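You operate a simulated robot arm through the tools that you are given. There is no shell and no other tool. Be economical: measure what you need, move in short steps, check, and stop when the job is done.

You are at the controls of a simulated robot arm. One attempt, no reset.

Task
Wind the sled out, scour the track clean and wind it back in.
Fine: use the yellow scourer and put it back. What is to be rubbed or washed off counts as gone when no trace of it is left.

The check looks at the end state, three seconds after you hand in, the way a careful person would. Anything else that was tipped, shoved, dropped, spilled or broken makes it a failure.

Robot
A 6-joint arm with a two-finger parallel gripper, fixed in place. Base frame: the origin is at the foot of the arm, x ahead of it, y to its left, z up; the work surface is at about z = 0. Lengths are in mm, angles in rad, forces in N, time in s.
With the tool pointing down near the work surface it reaches from about 140 to 580 mm from the base axis. Its first joint turns from -1.152 to 1.152 rad. Payload 2.1 kg.
The TCP is the grasp point between the finger pads, 30 mm short of the fingertips. In the tool frame z runs along the fingers and y along their closing line. The gripper opens to 94 mm. The fingers are 28 mm wide and 10 mm thick; the gripper's body (50 by 96 mm) begins 55 mm behind the TCP.
Orientation is told as [roll, pitch, yaw] about the base's x, y, z axes, in that order, counted from this pose: with the fingers straight down and closing along the base's y, the tool's x points along the base's -x, its y along +y and its z along -z.

Tools
- The arm moves only by the tool apply_moves. Its argument "series" is text: rows parted by semicolons, each of 7 numbers parted by spaces: the opening in per cent of the stroke, from 0 (shut) to 100 (fully open), then the shift along the tool's x, y, z in mm, then the turn, a rotation vector about the tool's x, y, z in rad. In form: jaw dx dy dz ax ay az; .... A call has 1 to 12 rows; each row shifts and turns the commanded pose from where the row before left it, along the tool's axes as they then stand. Each row takes 0.2 s and may step no farther than 50 mm and 0.15 rad from the row before; otherwise, or with a gripper value out of range, the whole call is refused. Where a pose cannot be reached the arm comes as near as it can. A force on the tool above 40 N (or 10 N above the force at the start of the call, whichever is more), or a blocked arm, ends the call early, and 0.2 s more pass. Each finger travels about 72 mm/s and halts on what it meets, pressing with about 27 N; the grip force reading is that of the motor and also rises with nothing between the fingers. The clock runs only during rows and for 0.2 s after the last one: add rows that do not move to give the fingers time. It gives the time, the measured TCP pose, the force on the tool (base axes), the opening and the grip force at its end, in the units of the frame above (readings bear some noise), with the torque about the TCP (base axes, N m) and any sound that the robot's microphone picked up, and new pictures: "show" is both (left out), scene, wrist or none.
- Cameras (640 x 400 px; columns grow to the right, rows downward): "scene" is fixed at [70.4, -378.5, 502.6]; the picture's right is [0.66, -0.75, 0.00], its down [-0.29, -0.26, -0.92] and it looks along [0.69, 0.61, -0.39] (base axes); focal length 282 px, centre (320, 200). "wrist" rides on the gripper at [76, 14, -102] in the tool frame; the picture's right is [-0.18, 0.98, 0.00], its down [-0.75, -0.14, -0.64] and it looks along [-0.63, -0.12, 0.77] (tool axes); focal length 243 px, centre (320, 200).
- locate(camera, pixels): for up to 12 pixels [column, row] of the newest picture of that camera ("zoom" is the newest enlarged one), the place [x, y, z] in the base frame of the surface seen there, good to about 2 mm. The clock stands still meanwhile.
- close_up(camera, box): a new picture of the part [left, top, right, bottom] of that camera's present view, enlarged. The clock stands still meanwhile.
- finish_job(): hands the job in; it is judged then, once.

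Keep the steps short. Do not move on a guess: measure, check each grasp and each placing, and mend mistakes. In all there are 80 turns and 200 pictures (those below and enlarged ones count). Leave the gripper open and the arm clear of the work at the hand-in unless told otherwise, and finish with a single line.

The tools are called after "Request:" as a command line: name --argument value ..., lists and objects as JSON in quotes. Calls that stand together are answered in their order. apply_moves: Moves the arm, as the interface text tells. Its arguments: {"type":"object","properties":{"series":{"type":"string"},"show":{"type":"string","enum":["both","scene","wrist","none"]}},"required":["series"]} The other tools are called the same way: locate (camera, pixels) gives the place of the surface under pixels of a picture; close_up (camera, box) takes an enlarged picture of a part of a camera's view; finish_job () hands the job in.

At the start:

```text
time_s: 0.0
tcp_pos: [275.5, 26.7, 384.5]
orientation: [0.0, -0.001, 0.0]
force: [-1.3, 0.5, 0.2]
torque: [0.0, 0.0, -0.03]
finger_gap: 94.0
grasp_force: 0.1
```

scene: 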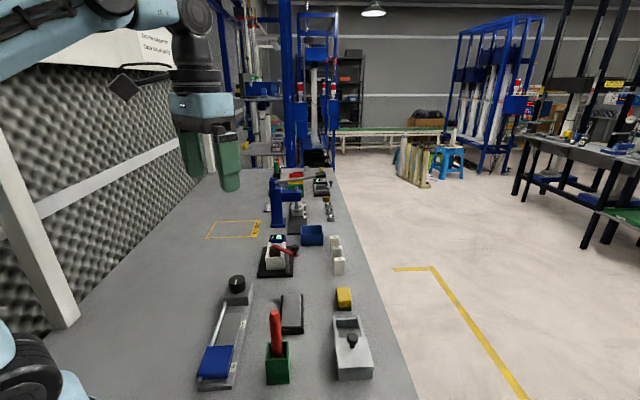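
wrist: 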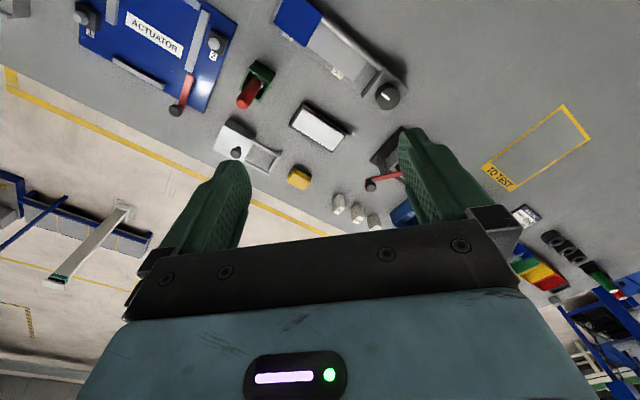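

I see a track with a blue sled and a black knob at about (225,340) in the scene view, and a yellow block at (343,298). I'll enlarge these before doing anything.

Request:
close_up --camera "scene" --box '[180, 260, 400, 400]'

Request:
close_up --camera "wrist" --box '[200, 0, 440, 220]'

Request:
close_up --camera "scene" --box '[230, 160, 370, 290]'

```text
2.86 times, centred on (290, 330) of scene
```

zoom: 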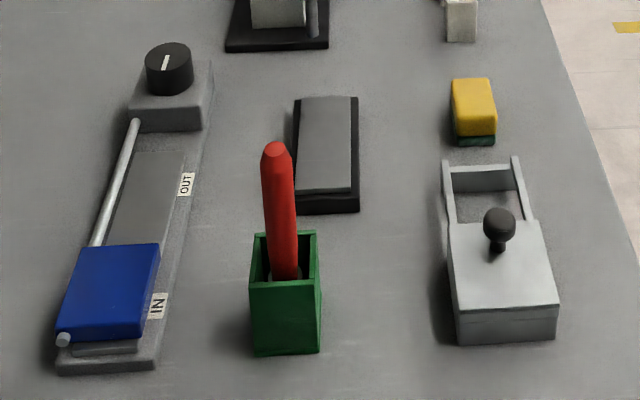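

```text
1.82 times, centred on (320, 110) of wrist
```

zoom: 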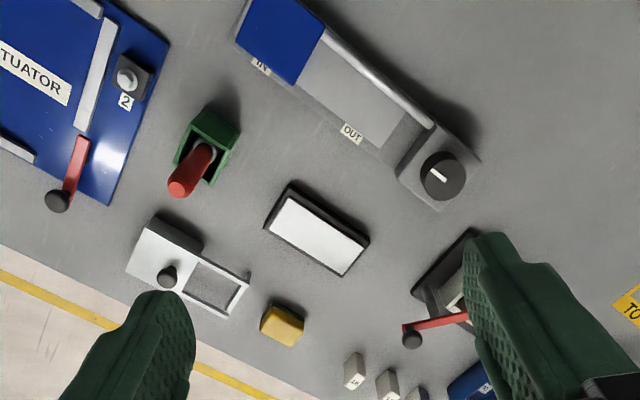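

```text
3.08 times, centred on (300, 225) of scene
```

zoom: 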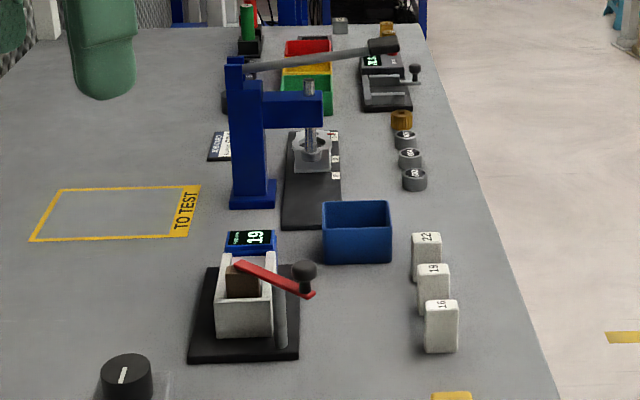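

The track's lead screw is driven by the black knob, and the sled is at IN. I'll locate the knob, sled, track and scourer.

Request:
locate --camera "scene" --pixels '[[237, 281], [231, 284], [244, 284], [237, 298], [231, 322], [216, 360], [205, 375], [343, 292], [339, 289], [350, 305], [345, 308], [225, 385]]'

Request:
locate --camera "wrist" --pixels '[[387, 97], [382, 89], [393, 105], [372, 100], [345, 45], [310, 20], [320, 35], [298, 177], [292, 174], [304, 186], [304, 172], [335, 60]]'

Request:
close_up --camera "wrist" --box '[260, 0, 420, 120]'

```text
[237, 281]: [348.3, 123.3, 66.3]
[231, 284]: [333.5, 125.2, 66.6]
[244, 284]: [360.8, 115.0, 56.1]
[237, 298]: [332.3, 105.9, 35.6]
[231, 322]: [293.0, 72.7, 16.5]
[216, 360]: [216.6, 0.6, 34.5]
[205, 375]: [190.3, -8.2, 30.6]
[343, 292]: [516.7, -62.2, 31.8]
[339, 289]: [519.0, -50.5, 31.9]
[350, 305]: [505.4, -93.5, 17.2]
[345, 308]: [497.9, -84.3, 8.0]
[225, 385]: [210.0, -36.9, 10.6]
```

```text
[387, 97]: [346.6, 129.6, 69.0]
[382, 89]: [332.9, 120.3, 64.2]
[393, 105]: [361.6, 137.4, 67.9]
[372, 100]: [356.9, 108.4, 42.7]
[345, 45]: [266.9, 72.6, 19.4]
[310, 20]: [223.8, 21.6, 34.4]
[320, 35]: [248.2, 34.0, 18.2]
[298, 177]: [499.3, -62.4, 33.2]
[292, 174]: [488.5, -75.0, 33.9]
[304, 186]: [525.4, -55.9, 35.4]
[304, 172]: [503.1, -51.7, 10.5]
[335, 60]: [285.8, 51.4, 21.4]
```

```text
3.33 times, centred on (340, 60) of wrist
```

zoom: 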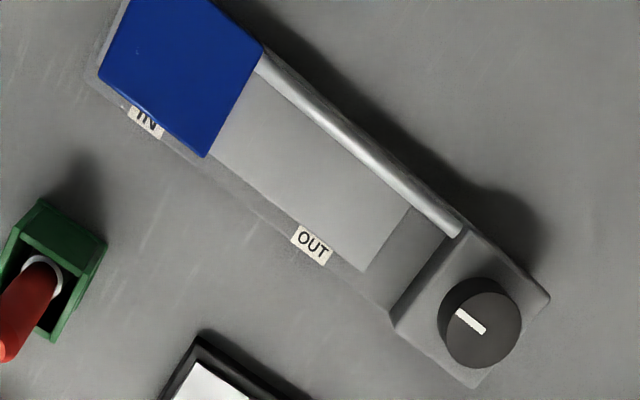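

The knob axis is near (348,127) with its top at z≈68. Before descending, I'll check how close the neighbouring lever device is, and get finer points on the knob rim.

Request:
locate --camera "zoom" --pixels '[[485, 320], [449, 320], [518, 322], [490, 284], [480, 362], [420, 300], [540, 295], [475, 380], [360, 130], [455, 232], [310, 180], [380, 230]]'

Request:
locate --camera "scene" --pixels '[[283, 246], [297, 251], [278, 240], [265, 275], [270, 250], [276, 315], [291, 295]]'

```text
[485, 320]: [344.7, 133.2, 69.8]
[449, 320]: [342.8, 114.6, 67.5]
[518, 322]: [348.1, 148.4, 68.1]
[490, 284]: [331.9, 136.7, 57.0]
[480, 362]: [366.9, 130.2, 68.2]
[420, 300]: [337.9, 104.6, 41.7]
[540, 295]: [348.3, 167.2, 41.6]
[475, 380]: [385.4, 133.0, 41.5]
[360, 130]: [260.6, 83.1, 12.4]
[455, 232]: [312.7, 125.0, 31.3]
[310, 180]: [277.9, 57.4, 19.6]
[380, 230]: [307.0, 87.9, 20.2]
```

```text
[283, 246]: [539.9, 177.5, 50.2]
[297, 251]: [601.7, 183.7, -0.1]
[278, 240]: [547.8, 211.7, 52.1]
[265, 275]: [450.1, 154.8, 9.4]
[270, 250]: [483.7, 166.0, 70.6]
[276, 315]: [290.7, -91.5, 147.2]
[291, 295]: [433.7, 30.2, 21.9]
```

The knob is about 36 mm across, centred near (349,131), with its top at z 68 and the housing top at z 42. The neighbours are more than 100 mm away. I'll move above it with the fingers open.

Request:
apply_moves --series "100 -9.2 13 32 0 0 0;100 -9.2 13 32 0 0 0;100 -9.2 13 32 0 0 0;100 -9.2 13 32 0 0 0;100 -9.2 13 32 0 0 0;100 -9.2 13 32 0 0 0;100 -9.2 13 32 0 0 0;100 -9.2 13 32 0 0 0;100 0 0 0 0 0 0"

```text
time_s: 2.0
tcp_pos: [349.9, 129.9, 129.5]
orientation: [0.0, -0.001, 0.001]
force: [-0.5, -0.1, 0.3]
torque: [0.04, -0.05, 0.0]
finger_gap: 94.2
grasp_force: 0.0
```

scene: 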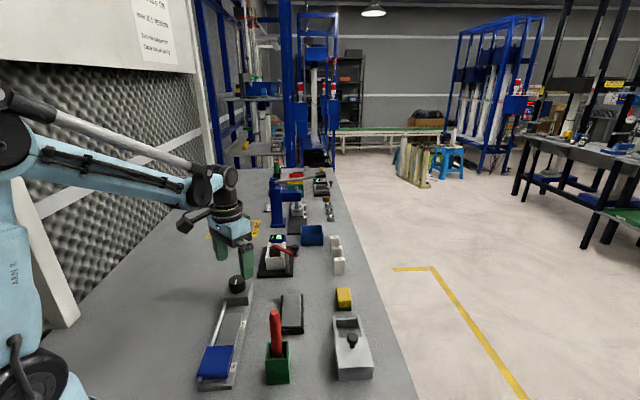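
wrist: 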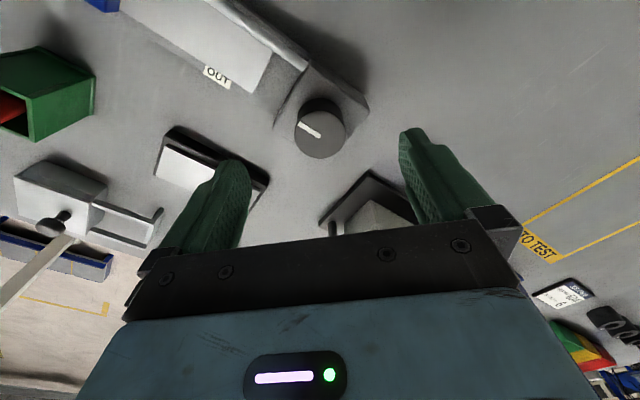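

I'll refine the knob centre from this nearer view.

Request:
locate --camera "wrist" --pixels '[[320, 134], [297, 137], [343, 133], [317, 157], [321, 113], [312, 130]]'

```text
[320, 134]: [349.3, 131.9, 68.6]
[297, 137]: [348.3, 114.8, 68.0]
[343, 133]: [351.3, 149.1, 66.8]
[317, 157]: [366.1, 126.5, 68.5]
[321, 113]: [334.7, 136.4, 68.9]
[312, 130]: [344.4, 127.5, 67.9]
```

The centre is (350,131.5). I'll lower to z≈77, so the tips sit above the housing, and then close on the knob.

Request:
apply_moves --series "100 0 1.6 20 0 0 0;100 0 0 20 0 0 0;100 0 0 12.5 0 0 0;60 0 0 0 0 0 0;40 0 0 0 0 0 0;20 0 0 0 0 0 0;20 0 0 0 0 0 0;20 0 0 0 0 0 0"

```text
time_s: 3.8
tcp_pos: [349.0, 129.7, 74.0]
orientation: [-0.004, -0.001, -0.001]
force: [0.7, -28.7, -14.8]
torque: [0.69, 0.52, 0.01]
finger_gap: 37.6
grasp_force: 45.1
```

scene: 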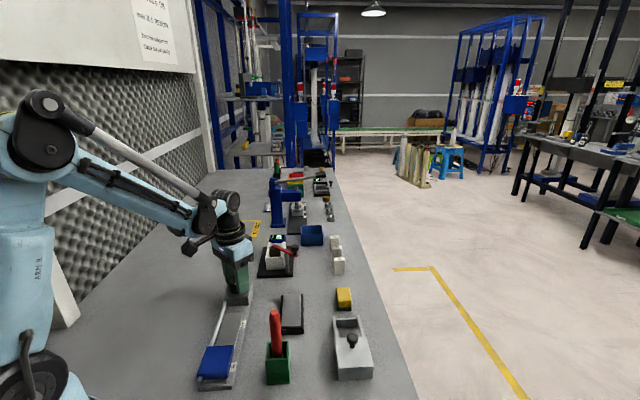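
wrist: 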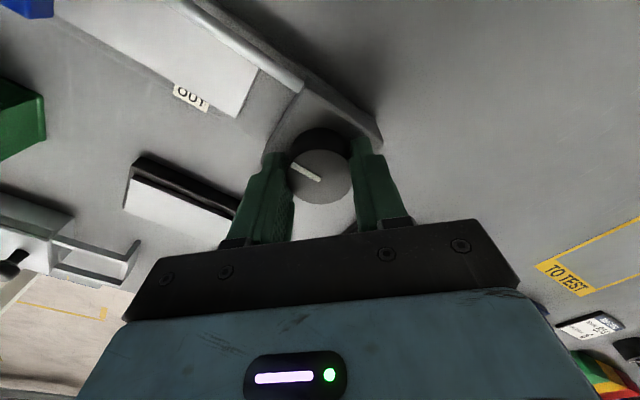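

The knob is gripped with a gap of 37.6. The force is -29 N in y, so my centre is slightly too far toward +y. I'll shift -1.5 mm and lift 2 mm to relax it.

Request:
apply_moves --series "20 0 -1.5 0 0 0 0;20 0 0 0 0 0 0" --show "none"

```text
time_s: 4.4
tcp_pos: [348.7, 130.6, 75.9]
orientation: [-0.001, -0.002, 0.001]
force: [5.9, -16.3, -17.8]
torque: [-0.31, 0.62, -0.05]
finger_gap: 37.7
grasp_force: 44.6
```

The force went down by half. I'll make another small correction of -1.5 in y and 1 mm down.

Request:
apply_moves --series "20 0.5 -1.5 1.2 0 0 0;20 0 0 0 0 0 0" --show "none"

```text
time_s: 5.0
tcp_pos: [349.9, 131.3, 74.7]
orientation: [0.003, -0.004, 0.002]
force: [13.8, 0.7, 35.5]
torque: [-0.46, -0.08, -0.09]
finger_gap: 37.4
grasp_force: 45.3
```

The z force is now too positive, so I'll lift 0.8 mm and move x back. Then I'll try a small counter-clockwise turn (tool -z).

Request:
apply_moves --series "20 -0.8 0 -0.8 0 0 0;20 0 0 0 0 0 -0.05;20 0 0 0 0 0 -0.05" --show "wrist"

```text
time_s: 5.8
tcp_pos: [348.0, 131.3, 72.9]
orientation: [0.001, 0.001, 0.099]
force: [2.2, 7.9, -5.0]
torque: [-0.07, 0.08, -0.94]
finger_gap: 37.5
grasp_force: 44.7
```

wrist: 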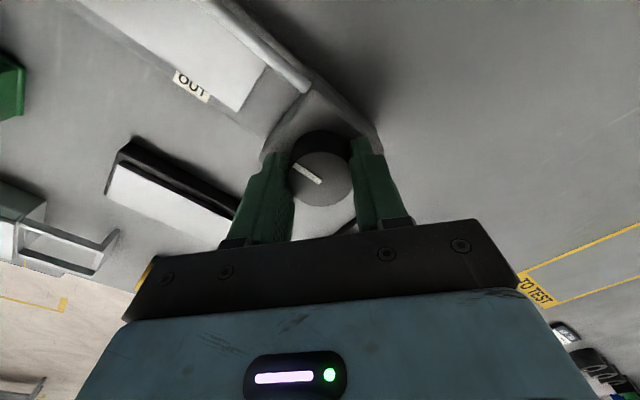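

Counter-clockwise met a torque of -0.94 N m, which may be the end stop. I'll go back and try clockwise to compare.

Request:
apply_moves --series "20 0 0 0 0 0 0.1;20 0 0 0 0 0 0.1;20 0 0 0 0 0 0.1" --show "both"

```text
time_s: 6.6
tcp_pos: [348.6, 130.6, 73.4]
orientation: [0.004, 0.003, -0.198]
force: [-4.4, 23.8, -32.5]
torque: [-0.13, -0.15, 0.06]
finger_gap: 37.4
grasp_force: 45.3
```

scene: 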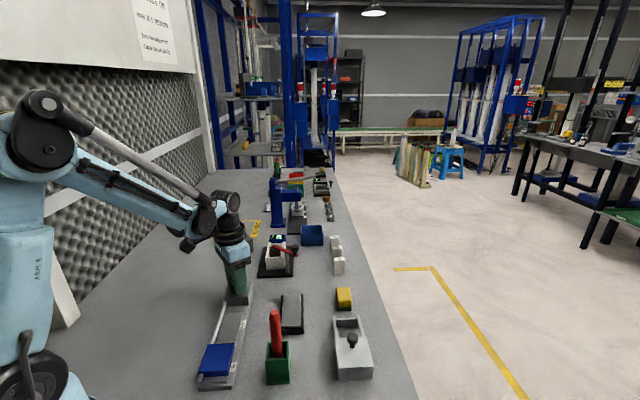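
wrist: 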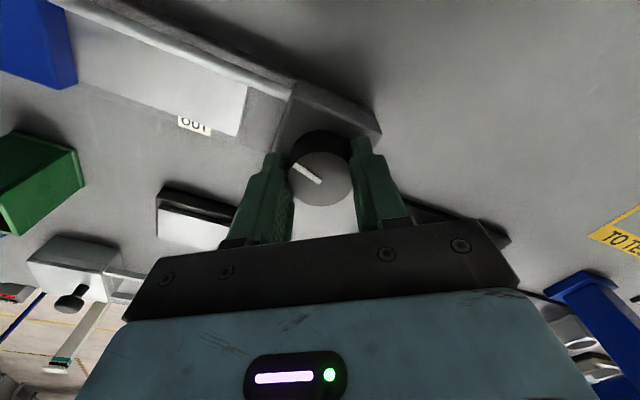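

Clockwise turns freely and the knob mark follows the gripper. I'll continue clockwise, lowering 0.5 mm to relax the pull.

Request:
apply_moves --series "20 0 0 0.5 0 0 0;20 0 0 0 0 0 0.12;20 0 0 0 0 0 0.12;20 0 0 0 0 0 0.12;20 0 0 0 0 0 0.12;20 0 0 0 0 0 0.12;20 0 0 0 0 0 0.12" --show "both"

```text
time_s: 8.2
tcp_pos: [348.9, 132.2, 74.8]
orientation: [0.003, 0.007, -0.922]
force: [-4.6, 28.0, -18.3]
torque: [0.03, -0.02, 0.02]
finger_gap: 37.6
grasp_force: 45.0
```

scene: 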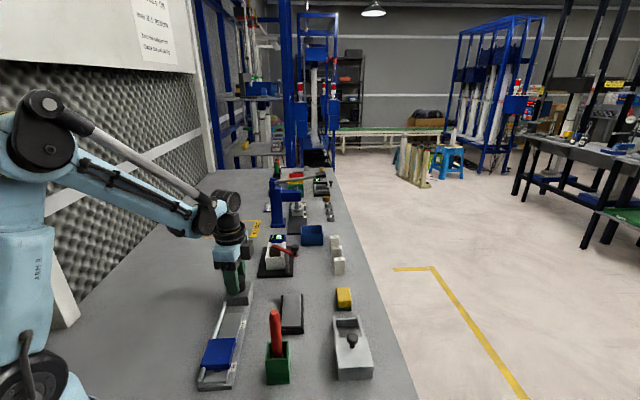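
wrist: 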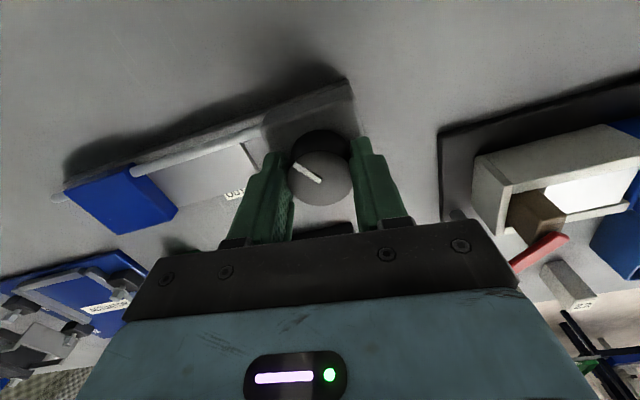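

The sled is moving out. I'll keep turning with a tiny recentring.

Request:
apply_moves --series "20 0.5 0.3 0.4 0 0 0;20 0 0 0 0 0 0.13;20 0 0 0 0 0 0.13;20 0 0 0 0 0 0.13;20 0 0 0 0 0 0.13;20 0 0 0 0 0 0.13;20 0 0 0 0 0 0.13" --show "scene"

```text
time_s: 9.8
tcp_pos: [350.0, 130.8, 73.2]
orientation: [0.002, 0.006, -1.704]
force: [12.2, 26.5, 14.6]
torque: [0.18, 0.11, -0.03]
finger_gap: 37.6
grasp_force: 44.7
```

scene: 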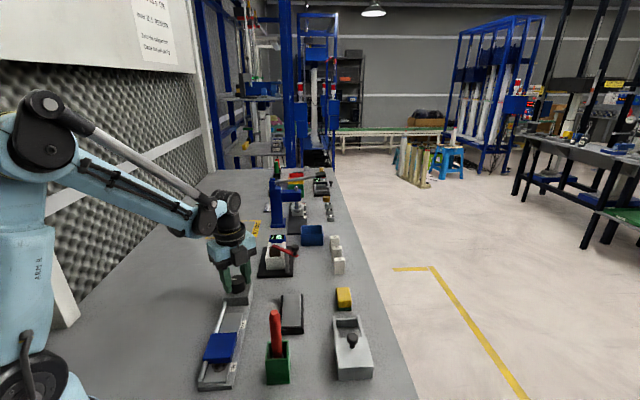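

Good progress. I'll continue clockwise until it stops or the joint limit is near.

Request:
apply_moves --series "20 0.4 0 -0.3 0 0 0;20 0 0 0 0 0 0.13;20 0 0 0 0 0 0.13;20 0 0 0 0 0 0.13;20 0 0 0 0 0 0.13;20 0 0 0 0 0 0.13;20 0 0 0 0 0 0.13" --show "scene"

Request:
close_up --camera "scene" --box '[180, 280, 290, 400]'

```text
time_s: 11.4
tcp_pos: [349.5, 130.9, 73.3]
orientation: [0.003, 0.006, -2.485]
force: [15.6, 12.9, -29.6]
torque: [0.36, -0.36, -0.02]
finger_gap: 37.5
grasp_force: 44.9
```

scene: 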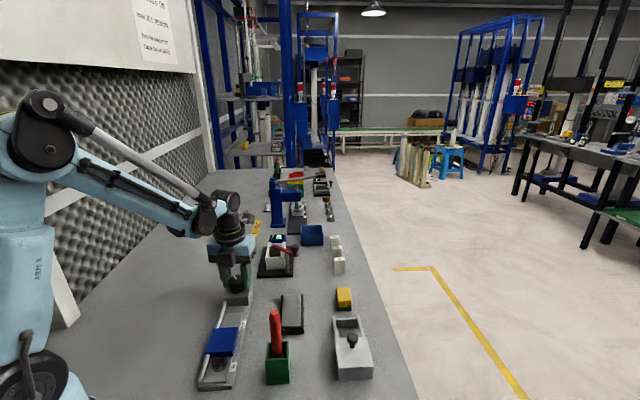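

```text
3.33 times, centred on (235, 340) of scene
```

zoom: 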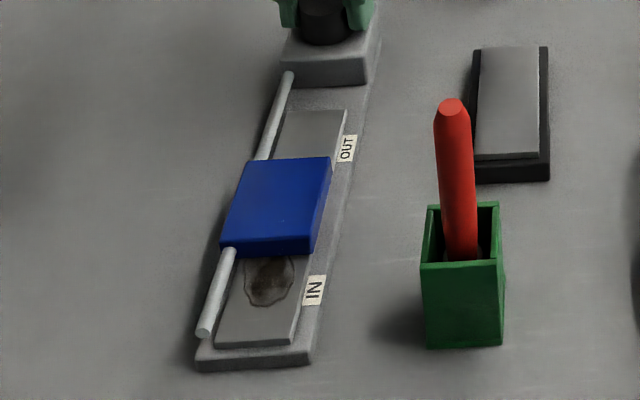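

A stain is showing near IN. I'll keep winding.

Request:
apply_moves --series "20 0 0 0.5 0 0 0;20 0 0 0 0 0 0.13;20 0 0 0 0 0 0.13;20 0 0 0 0 0 0.13;20 0 0 0 0 0 0.13" --show "scene"

```text
time_s: 12.2
tcp_pos: [349.5, 129.3, 75.3]
orientation: [-0.029, 0.005, -2.666]
force: [-3.7, 1.1, -1.9]
torque: [-0.31, -0.37, 0.01]
finger_gap: 37.6
grasp_force: 45.1
out of reach, approached as far as the arm can: row 3
stopped in row 3: the force on the tool passed its limit at 76 N (the readings are from after the stop); the commanded pose is now the measured one
```

scene: 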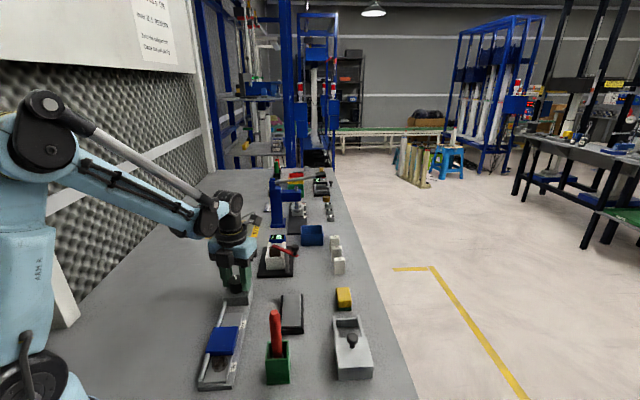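

The wrist joint limit is at yaw ≈ -2.65. I'll release, level out, and rotate back with the fingers open around the knob.

Request:
apply_moves --series "60 0 0 0 0 0 0;60 0 0 0 0 0 0;60 0 0 0 0.026 0.013 0;60 0 0 0 0 0 -0.145;60 0 0 0 0 0 -0.145;60 0 0 0 0 0 -0.145;60 0 0 0 0 0 -0.145;60 0 0 0 0 0 -0.145;60 0 0 0 0 0 -0.145;60 0 0 0 0 0 -0.145;60 0 0 0 0 0 -0.145;60 0 0 0 0 0 -0.145" --show "none"

Request:
apply_moves --series "60 0 0 0 0 0 -0.145;60 0 0 0 0 0 -0.145;60 0 0 0 0 0 -0.145;60 0 0 0 0 0 -0.145;60 0 0 0 0 0 -0.145;60 0 0 0 0 0 -0.145;60 0 0 0 0 0 -0.145;60 0 0 0 0 0 -0.145;60 0 0 0 0 0 -0.145;60 0 0 0 0 0 -0.145;60 0 0 0 0 0 -0.145;60 0 0 0 0 0 0" --show "both"

```text
time_s: 14.8
tcp_pos: [350.2, 129.7, 73.5]
orientation: [0.003, 0.056, -1.356]
force: [0.3, 0.3, -0.3]
torque: [0.02, -0.02, -0.01]
finger_gap: 56.3
grasp_force: 0.1
```

```text
time_s: 17.4
tcp_pos: [349.7, 130.4, 74.8]
orientation: [0.057, -0.006, 0.237]
force: [-1.0, 0.2, 0.0]
torque: [-0.01, 0.0, 0.0]
finger_gap: 56.3
grasp_force: 0.2
```

scene: 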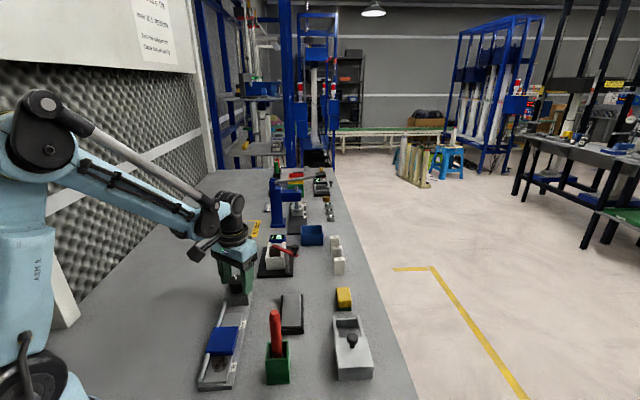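
wrist: 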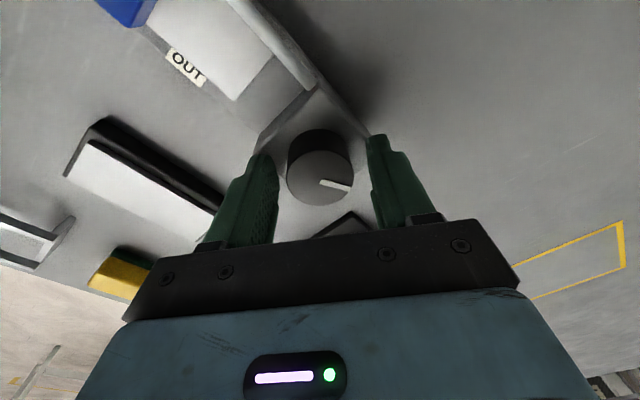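

My levelling had the wrong sign, so roll is now 0.057. I'll correct it about tool x, then close on the knob.

Request:
apply_moves --series "60 0 0 0 0.057 0.006 0;60 0 0 0 0 0 0;20 0 0 0 0 0 0;20 0 0 0 0 0 0;20 0 0 0 0 0 0;20 0 0 0 0 0 0" --show "none"

```text
time_s: 18.8
tcp_pos: [349.2, 130.5, 73.8]
orientation: [0.0, 0.001, 0.235]
force: [0.3, 8.4, -2.0]
torque: [-0.3, 0.23, 0.01]
finger_gap: 37.5
grasp_force: 45.2
```

The arm is level and gripped with low forces. I'll wind on clockwise.

Request:
apply_moves --series "20 0 0 0 0 0 0.13;20 0 0 0 0 0 0.13;20 0 0 0 0 0 0.13;20 0 0 0 0 0 0.13;20 0 0 0 0 0 0.13;20 0 0 0 0 0 0.13;20 0 0 0 0 0 0.13;20 0 0 0 0 0 0.13;20 0 0 0 0 0 0.13" --show "scene"

Request:
close_up --camera "scene" --box '[180, 280, 290, 400]'

```text
time_s: 20.4
tcp_pos: [349.1, 130.2, 74.2]
orientation: [0.002, 0.002, -0.655]
force: [1.0, 0.5, -5.1]
torque: [-0.08, 0.54, -0.02]
finger_gap: 37.4
grasp_force: 44.7
stopped in row 8: the force on the tool passed its limit at 43 N (the readings are from after the stop); the commanded pose is now the measured one
```

scene: 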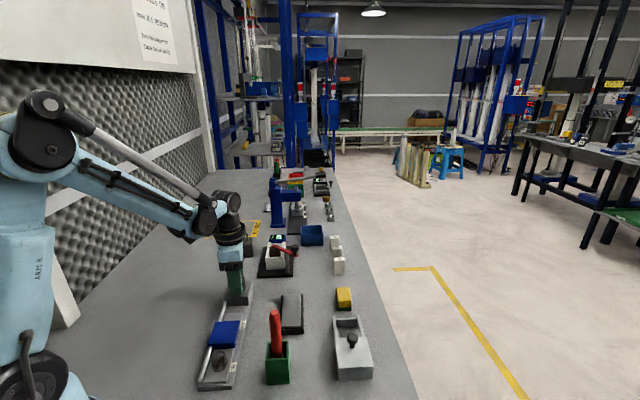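

```text
3.33 times, centred on (235, 340) of scene
```

zoom: 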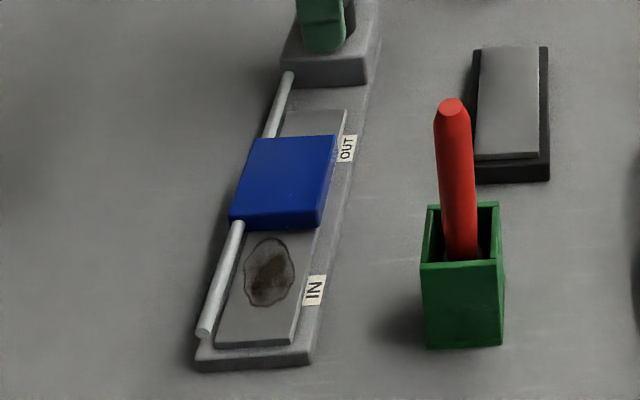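

The stop was caused by a sideways pull, not the end stop (torque is about 0). I'll continue.

Request:
apply_moves --series "20 0 0 0 0 0 0.13;20 0 0 0 0 0 0.13;20 0 0 0 0 0 0.13;20 0 0 0 0 0 0.13;20 0 0 0 0 0 0.13;20 0 0 0 0 0 0.13;20 0 0 0 0 0 0.13" --show "scene"

```text
time_s: 22.0
tcp_pos: [350.7, 131.0, 73.6]
orientation: [0.001, 0.005, -1.569]
force: [9.9, 7.7, -15.6]
torque: [-0.1, -0.33, -0.03]
finger_gap: 37.6
grasp_force: 45.0
```

scene: 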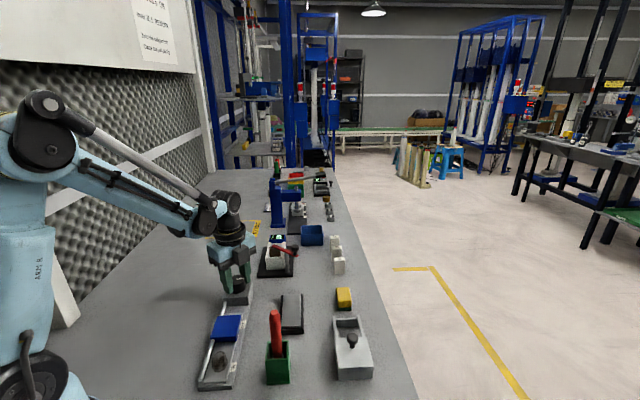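

Request:
apply_moves --series "20 -0.2 0 0.3 0 0 0.13;20 0 0 0 0 0 0.13;20 0 0 0 0 0 0.13;20 0 0 0 0 0 0.13;20 0 0 0 0 0 0.13;20 0 0 0 0 0 0.13;20 0 0 0 0 0 0.1" --show "scene"

Request:
close_up --camera "scene" --box '[180, 280, 290, 400]'

```text
time_s: 23.6
tcp_pos: [348.9, 128.7, 74.5]
orientation: [-0.003, 0.001, -2.448]
force: [-2.7, 3.6, 0.1]
torque: [0.07, -0.97, 0.63]
finger_gap: 37.6
grasp_force: 44.9
```

scene: 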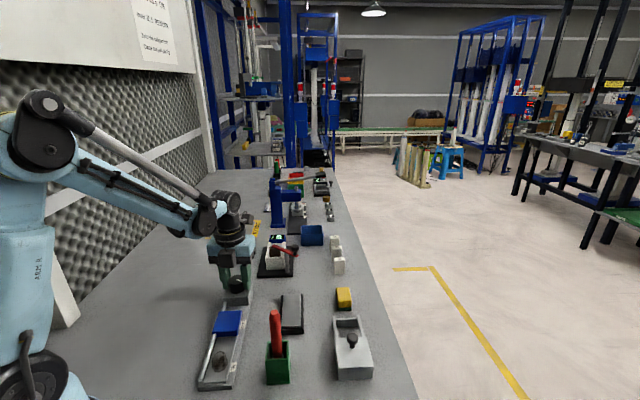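

```text
3.33 times, centred on (235, 340) of scene
```

zoom: 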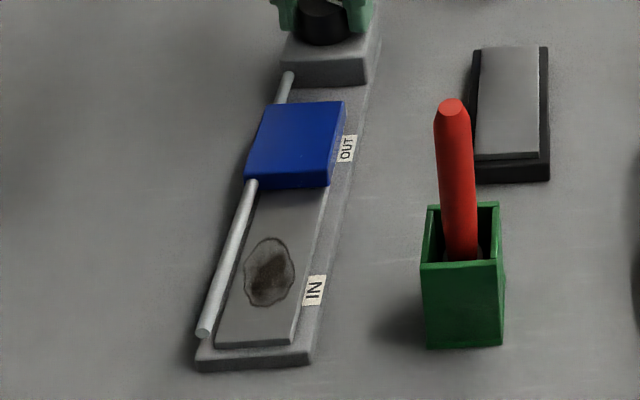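

A torque of 0.63 N m and the sled beside OUT show it's at the end stop. I'll release, lift and unwind the wrist.

Request:
apply_moves --series "60 0 0 0 0 0 0;60 0 0 0 0 0 0;60 0 0 -30 0 0 0;60 0 0 -40 0 0 -0.13;60 0 0 -40 0 0 -0.14;60 0 0 -30 0 0 -0.14;60 0 0 0 0 0 -0.14;60 0 0 0 0 0 -0.14;60 0 0 0 0 0 -0.14;60 0 0 0 0 0 -0.14;60 0 0 0 0 0 -0.14;60 0 0 0 0 0 -0.14" --show "none"

Request:
apply_moves --series "60 0 0 0 0 0 -0.14;60 0 0 0 0 0 -0.14;60 0 0 0 0 0 -0.14;60 0 0 0 0 0 -0.14;60 0 0 0 0 0 -0.14;60 0 0 0 0 0 -0.14;60 0 0 0 0 0 -0.14;60 0 0 0 0 0 -0.14;60 0 0 0 0 0 -0.09;60 0 0 0 0 0 0" --show "both"

```text
time_s: 26.2
tcp_pos: [349.6, 130.4, 213.9]
orientation: [0.001, 0.005, -1.195]
force: [-0.3, -0.2, -0.3]
torque: [-0.04, 0.02, 0.06]
finger_gap: 56.3
grasp_force: 0.0
```

```text
time_s: 28.4
tcp_pos: [349.5, 129.6, 212.5]
orientation: [0.004, -0.001, 0.016]
force: [-0.8, 0.0, 0.0]
torque: [-0.02, -0.05, -0.01]
finger_gap: 56.4
grasp_force: 0.1
```

scene: 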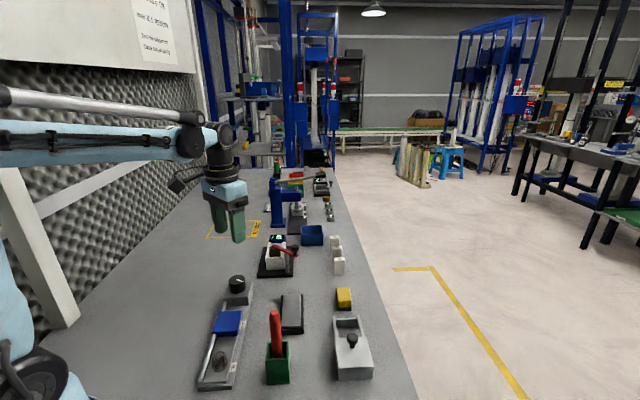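
wrist: 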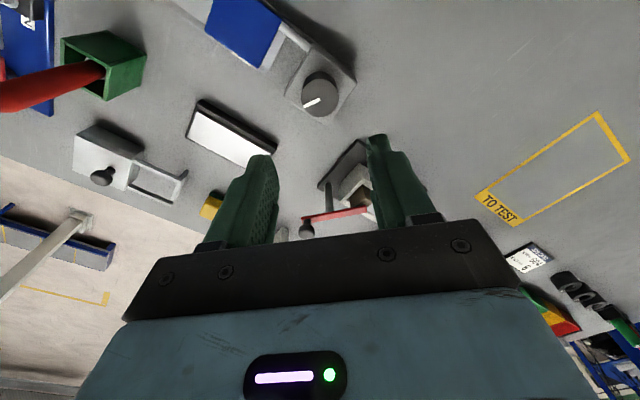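

The sled is out. I'll measure the stain, the track surface and the scourer from an enlarged scene view.

Request:
close_up --camera "scene" --box '[320, 275, 376, 315]'

Request:
locate --camera "zoom" --pixels '[[225, 155], [340, 150], [255, 290], [370, 275], [260, 345], [370, 340], [290, 220], [370, 370]]'

Request:
close_up --camera "scene" --box '[190, 330, 260, 395]'

```text
10.00 times, centred on (348, 295) of scene
```

zoom: 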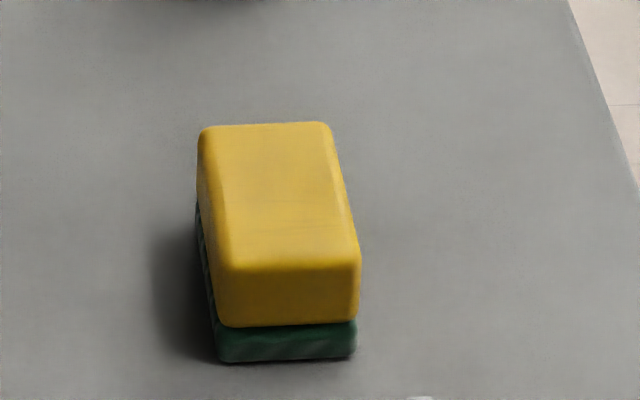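

```text
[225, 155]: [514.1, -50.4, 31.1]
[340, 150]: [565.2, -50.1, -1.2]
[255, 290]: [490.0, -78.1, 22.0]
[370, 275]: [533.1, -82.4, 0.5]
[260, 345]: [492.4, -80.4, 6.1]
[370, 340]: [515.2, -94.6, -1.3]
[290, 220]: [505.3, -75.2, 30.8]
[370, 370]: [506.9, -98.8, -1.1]
```

```text
6.15 times, centred on (225, 362) of scene
```

zoom: 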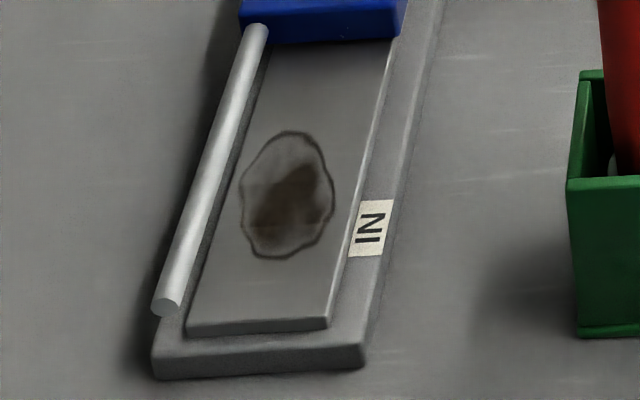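

Request:
locate --camera "zoom" --pixels '[[292, 132], [240, 200], [270, 257], [332, 200], [290, 195], [195, 322], [325, 318], [268, 50], [385, 45], [255, 35], [167, 303], [300, 35]]'

Request:
close_up --camera "scene" --box '[320, 275, 376, 315]'

Request:
locate --camera "zoom" --pixels '[[204, 130], [325, 128], [355, 258], [220, 262], [225, 355], [350, 350], [354, 310], [222, 320], [275, 200], [275, 140], [290, 258]]'

```text
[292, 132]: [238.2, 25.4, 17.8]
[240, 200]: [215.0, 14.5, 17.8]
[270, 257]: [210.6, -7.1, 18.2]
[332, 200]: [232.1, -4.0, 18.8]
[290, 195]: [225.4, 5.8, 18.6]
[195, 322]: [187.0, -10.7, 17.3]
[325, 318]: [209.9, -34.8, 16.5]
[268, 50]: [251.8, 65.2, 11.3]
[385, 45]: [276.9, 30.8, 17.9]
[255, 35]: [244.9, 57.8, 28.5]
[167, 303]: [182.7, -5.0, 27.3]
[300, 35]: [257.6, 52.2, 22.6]
```

```text
10.00 times, centred on (348, 295) of scene
```

zoom: 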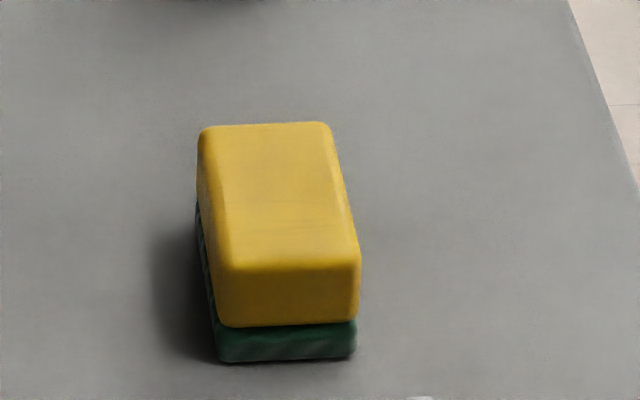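

```text
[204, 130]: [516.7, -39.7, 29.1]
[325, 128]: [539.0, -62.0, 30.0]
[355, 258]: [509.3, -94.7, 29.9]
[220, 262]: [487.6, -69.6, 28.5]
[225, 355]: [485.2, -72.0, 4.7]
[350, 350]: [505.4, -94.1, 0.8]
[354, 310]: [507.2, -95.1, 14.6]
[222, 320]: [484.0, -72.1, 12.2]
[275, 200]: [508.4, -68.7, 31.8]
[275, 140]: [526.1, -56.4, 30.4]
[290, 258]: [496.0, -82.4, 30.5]
```

The scourer's long axis lies at 45°, parallel to the track, with its centre near (512,-67). The stain spans about 25×43 mm around (225,8) on the pad at z≈18. I'll grip the scourer at its ends with the closing line along the track. First I'll check the room around it.

Request:
locate --camera "scene" --pixels '[[336, 320], [358, 318], [352, 338], [336, 272], [343, 275], [338, 258], [350, 355], [275, 312], [277, 345]]'

Request:
apply_moves --series "60 0 -32 0 0 0 0.13;60 0 -32 0 0 0 0.13;60 0 0 0 0 0 0.13;60 0 0 0 0 0 0.13;60 0 0 0 0 0 0.14;60 0 0 0 0 0 0.136;60 0 0 0 0 0 0" --show "both"

```text
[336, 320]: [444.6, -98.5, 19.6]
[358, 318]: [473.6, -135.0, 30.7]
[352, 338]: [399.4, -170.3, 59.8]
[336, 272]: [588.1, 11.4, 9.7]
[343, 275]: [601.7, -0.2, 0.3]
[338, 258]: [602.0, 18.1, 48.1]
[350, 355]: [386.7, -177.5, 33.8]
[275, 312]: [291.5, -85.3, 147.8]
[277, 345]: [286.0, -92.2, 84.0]
```

```text
time_s: 30.0
tcp_pos: [346.3, 65.9, 214.0]
orientation: [0.003, 0.002, -0.783]
force: [-1.0, 0.4, 0.4]
torque: [0.0, -0.04, 0.03]
finger_gap: 56.2
grasp_force: 0.0
```

scene: 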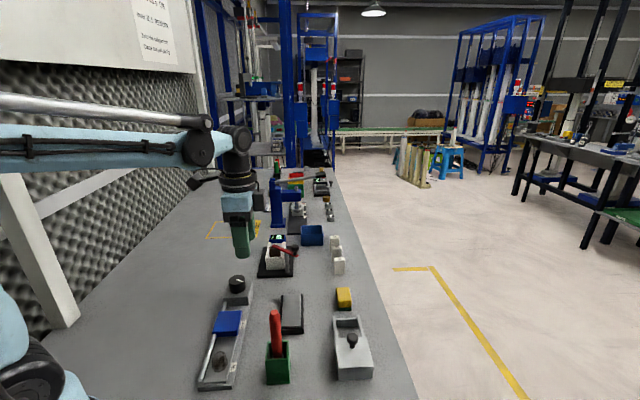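
wrist: 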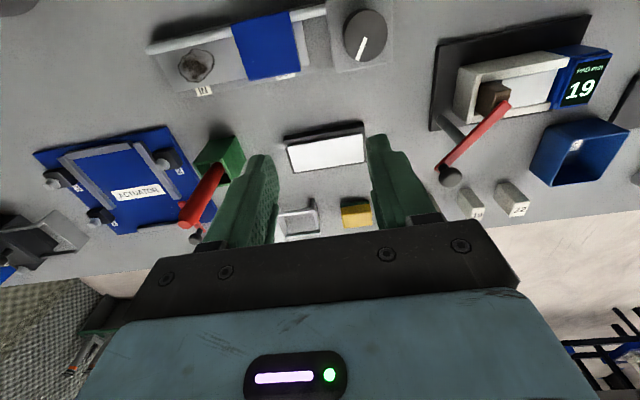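

There are 25–30 mm of room on every side. I'll travel to above the scourer at z≈140.

Request:
apply_moves --series "60 -35.2 3.77 0 0 0 0;60 -35.2 3.77 0 0 0 0;60 -35.2 3.77 0 0 0 0;60 -35.2 3.77 24 0 0 0;60 -35.2 3.77 25 0 0 0;60 -35.2 3.77 25 0 0 0;60 0 0 0 0 0 0" --show "both"

```text
time_s: 31.6
tcp_pos: [512.1, -66.4, 136.8]
orientation: [0.003, 0.002, -0.782]
force: [0.0, 0.4, -0.2]
torque: [-0.01, 0.0, -0.02]
finger_gap: 56.6
grasp_force: 0.1
```

scene: 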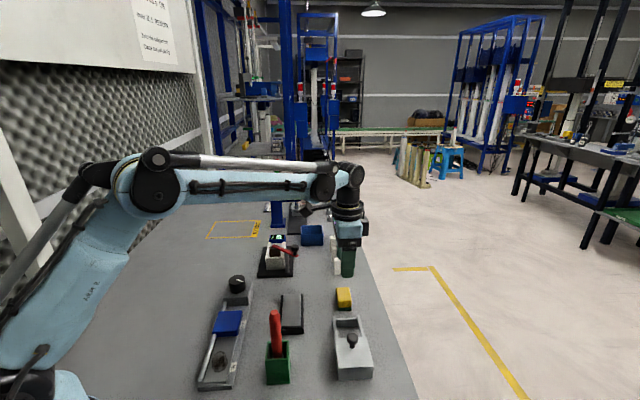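
wrist: 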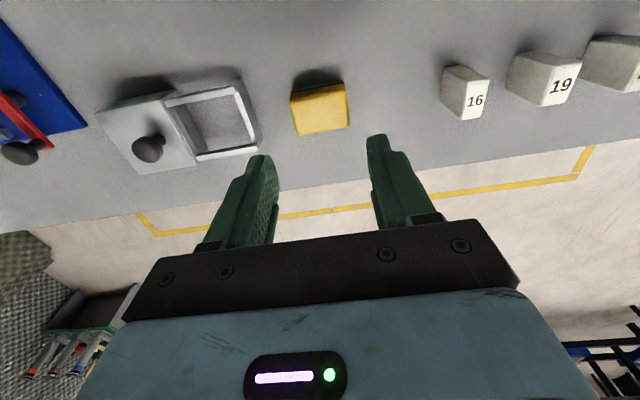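

Request:
close_up --camera "wrist" --box '[240, 50, 400, 150]'

Request:
locate --camera "zoom" --pixels '[[205, 190], [420, 150], [225, 330], [430, 300], [320, 240], [205, 240], [205, 160], [415, 130]]'

```text
4.00 times, centred on (320, 100) of wrist
```

zoom: 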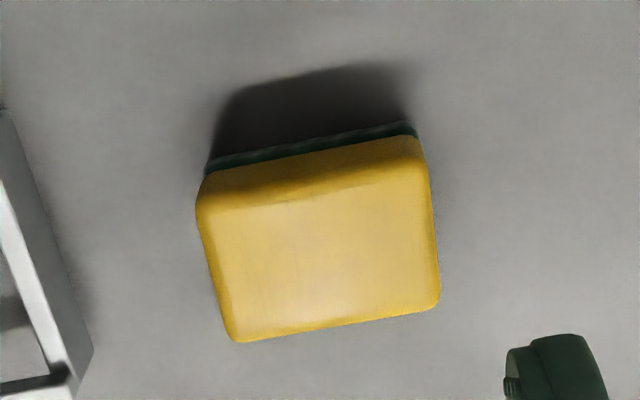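

```text
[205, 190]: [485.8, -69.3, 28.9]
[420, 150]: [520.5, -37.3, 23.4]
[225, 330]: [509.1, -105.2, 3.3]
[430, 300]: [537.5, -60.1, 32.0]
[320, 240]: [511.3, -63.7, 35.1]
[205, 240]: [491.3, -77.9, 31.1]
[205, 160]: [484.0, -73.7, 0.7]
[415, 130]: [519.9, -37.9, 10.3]
```

The scourer is 47×30 mm and its centre matches the TCP. I'll lower 97 mm and close on it.

Request:
apply_moves --series "60 0 0 30 0 0 0;60 0 0 30 0 0 0;60 0 0 20 0 0 0;60 0 0 17 0 0 0;60 0 0 0 0 0 0;20 0 0 0 0 0 0;20 0 0 0 0 0 0;20 0 0 0 0 0 0" --show "both"

```text
time_s: 33.4
tcp_pos: [511.8, -68.0, 43.2]
orientation: [0.002, 0.001, -0.783]
force: [0.1, 0.1, 0.3]
torque: [-0.02, 0.03, -0.03]
finger_gap: 49.2
grasp_force: 26.9
```

scene: 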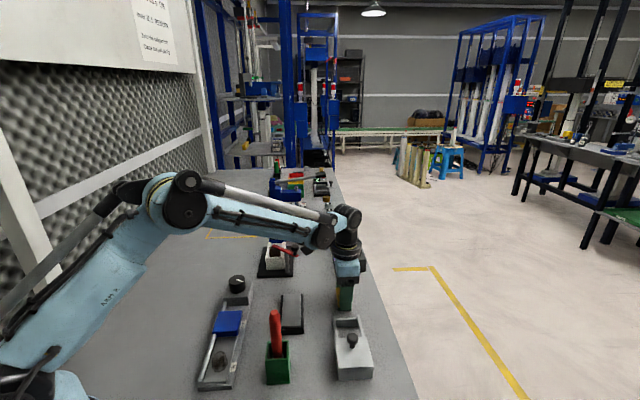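
wrist: 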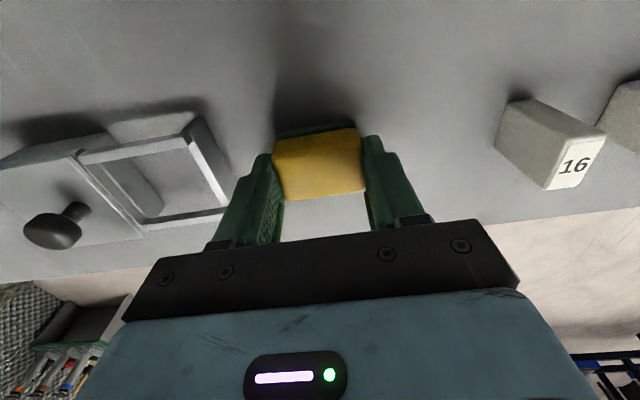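

It's held at a gap of 49, at TCP z≈43 above the table. I'll lift straight up, well clear, and check that it comes along.

Request:
apply_moves --series "20 0 0 -5 0 0 0;20 0 0 -40 0 0 0;20 0 0 -45 0 0 0;20 0 0 -45 0 0 0;20 0 0 -45 0 0 0;20 0 0 0 0 0 0" --show "wrist"

```text
time_s: 34.8
tcp_pos: [512.1, -66.1, 224.1]
orientation: [0.001, 0.003, -0.782]
force: [-0.4, 0.6, -2.0]
torque: [0.01, -0.04, 0.0]
finger_gap: 49.0
grasp_force: 27.3
```

wrist: 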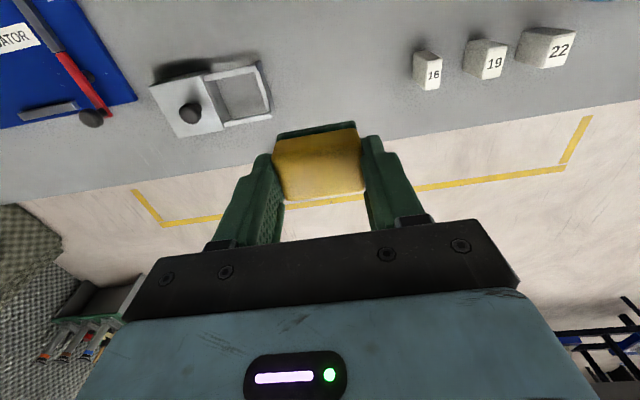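

It's held securely. I'll travel via (380,70) to above the stain, keeping away from the red tool.

Request:
apply_moves --series "20 37.9 0.7 0 0 0 0;20 37.9 0.7 0 0 0 0;20 37.9 0.7 0 0 0 0;20 37.9 0.7 0 0 0 0;20 37.9 0.7 0 0 0 0;20 15.75 -38.4 0 0 0 0;20 15.75 -38.4 0 0 0 0;20 15.75 -38.4 0 0 0 0;20 15.75 -38.4 0 0 0 0;20 0 0 40 0 0 0;20 0 0 40 0 0 0;20 0 0 0 0 0 0" --show "both"

```text
time_s: 37.4
tcp_pos: [228.2, 4.8, 142.3]
orientation: [0.006, 0.001, -0.782]
force: [0.6, -0.6, -0.4]
torque: [-0.01, 0.01, 0.02]
finger_gap: 48.9
grasp_force: 26.9
```

scene: 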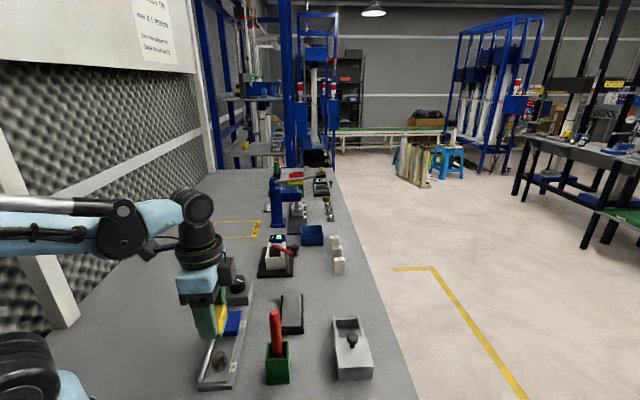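
wrist: 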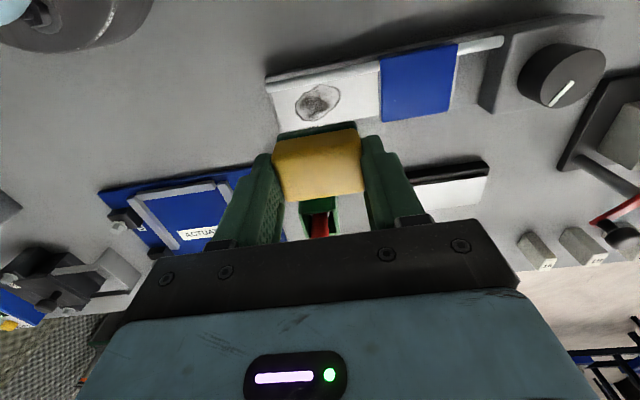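

I'll recheck the stain, track edges and sled edge from this closer wrist view.

Request:
close_up --camera "wrist" --box '[250, 40, 410, 140]'

Request:
locate --camera "wrist" --pixels '[[318, 103], [297, 105], [341, 98], [318, 86], [320, 121], [274, 128], [376, 117], [270, 84], [340, 70], [379, 90], [320, 78], [300, 125]]'

```text
4.00 times, centred on (330, 90) of wrist
```

zoom: 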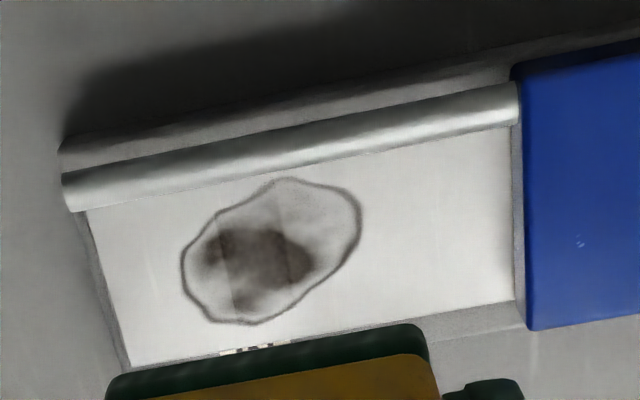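

```text
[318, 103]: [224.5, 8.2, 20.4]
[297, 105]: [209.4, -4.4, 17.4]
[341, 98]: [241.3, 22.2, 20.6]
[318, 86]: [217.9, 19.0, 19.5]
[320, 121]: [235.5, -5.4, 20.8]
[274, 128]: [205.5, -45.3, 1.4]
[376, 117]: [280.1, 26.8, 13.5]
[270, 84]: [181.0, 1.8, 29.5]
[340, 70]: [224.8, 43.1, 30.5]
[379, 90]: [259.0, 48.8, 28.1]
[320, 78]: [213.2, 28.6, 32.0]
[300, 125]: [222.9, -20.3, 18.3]
```

Two lanes will cover the stain (n = 152 and 157 across the track), with strokes along the track kept clear of the sled. I'll descend to just above the pad first.

Request:
apply_moves --series "20 2 0 30 0 0 0;20 0 0 30 0 0 0;20 0 0 17 0 0 0;20 0 0 0 0 0 0" --show "both"

```text
time_s: 38.4
tcp_pos: [224.9, 5.4, 65.0]
orientation: [0.002, 0.0, -0.782]
force: [-0.4, 0.2, -0.4]
torque: [-0.03, -0.03, 0.01]
finger_gap: 49.1
grasp_force: 27.0
```

scene: 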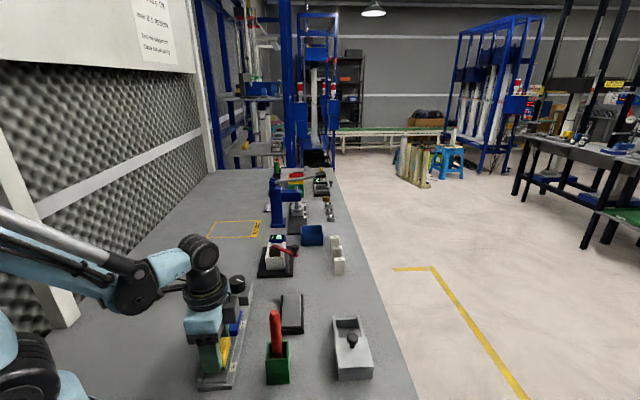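
wrist: 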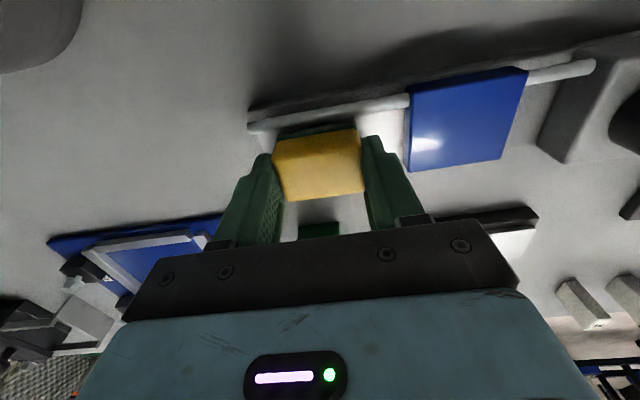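

Everything is clear. I'll now feel downward in small steps for contact.

Request:
apply_moves --series "20 0 0 1.5 0 0 0;20 0 0 1.5 0 0 0;20 0 0 0 0 0 0" --show "none"

Request:
apply_moves --series "20 0 0 1 0 0 0;20 0 0 0.7 0 0 0;20 0 0 0 0 0 0" --show "none"

```text
time_s: 39.2
tcp_pos: [226.8, 7.2, 62.2]
orientation: [0.003, 0.002, -0.781]
force: [0.3, 0.5, -0.2]
torque: [0.0, -0.02, -0.05]
finger_gap: 49.0
grasp_force: 26.5
```

```text
time_s: 40.0
tcp_pos: [226.0, 5.8, 59.4]
orientation: [0.001, 0.003, -0.782]
force: [-3.1, -1.5, 14.4]
torque: [-0.17, 0.1, 0.01]
finger_gap: 49.2
grasp_force: 27.0
```

Contact is at 14 N. I'll rub lengthwise strokes, then step across the lane.

Request:
apply_moves --series "20 0 6 0 0 0 0;20 0 6 0 0 0 0;20 0 -10 0 0 0 0;20 0 -10 0 0 0 0;20 0 -10 0 0 0 0;20 0 10 0 0 0 0;20 0 10 0 0 0 0;20 0 10 0 0 0 0;20 0 -10 0 0 0 0;20 0 -10 0 0 0 0;20 0 -10 0 0 0 0;20 0 18 0 0 0 0" --show "scene"

```text
time_s: 42.6
tcp_pos: [224.9, 6.8, 61.1]
orientation: [-0.004, 0.003, -0.783]
force: [-10.4, -14.4, 36.2]
torque: [-0.43, 0.37, 0.09]
finger_gap: 49.0
grasp_force: 26.6
```

scene: 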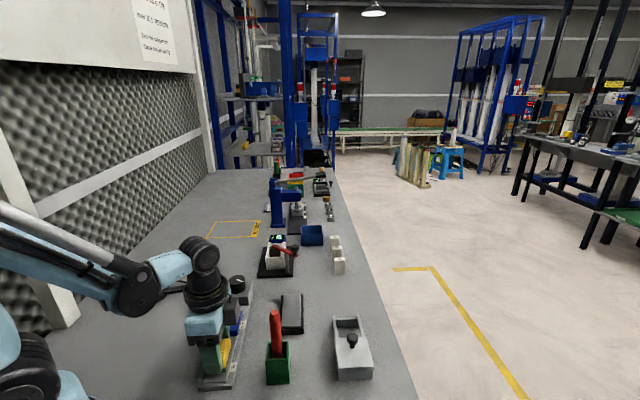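

The force rose to 36 N, so I'll ease up 0.5 mm. Next is the outer lane (4 mm away from the rod), then the inner lane.

Request:
apply_moves --series "20 -4 0 -0.5 0 0 0;20 0 10 0 0 0 0;20 0 -10 0 0 0 0;20 0 -10 0 0 0 0;20 0 -8 0 0 0 0;20 0 10 0 0 0 0;20 0 10 0 0 0 0;20 0 10 0 0 0 0;20 0 -10 0 0 0 0;20 0 -10 0 0 0 0;20 0 -10 0 0 0 0;20 0 18 0 0 0 0" --show "none"

Request:
apply_moves --series "20 5.5 0 0 0 0 0;20 0 10 0 0 0 0;20 0 -10 0 0 0 0;20 0 -10 0 0 0 0;20 0 -8 0 0 0 0;20 0 10 0 0 0 0;20 0 10 0 0 0 0;20 0 10 0 0 0 0;20 0 -10 0 0 0 0;20 0 -10 0 0 0 0;20 0 -10 0 0 0 0;20 0 18 0 0 0 0" --show "none"

```text
time_s: 45.2
tcp_pos: [227.8, 5.6, 60.8]
orientation: [0.003, 0.001, -0.783]
force: [0.0, 0.5, -0.6]
torque: [-0.04, -0.03, -0.01]
finger_gap: 49.1
grasp_force: 27.1
```

```text
time_s: 47.8
tcp_pos: [224.5, 8.5, 61.8]
orientation: [0.003, 0.004, -0.785]
force: [-0.5, -0.2, -0.5]
torque: [0.01, -0.01, 0.01]
finger_gap: 49.2
grasp_force: 27.2
```

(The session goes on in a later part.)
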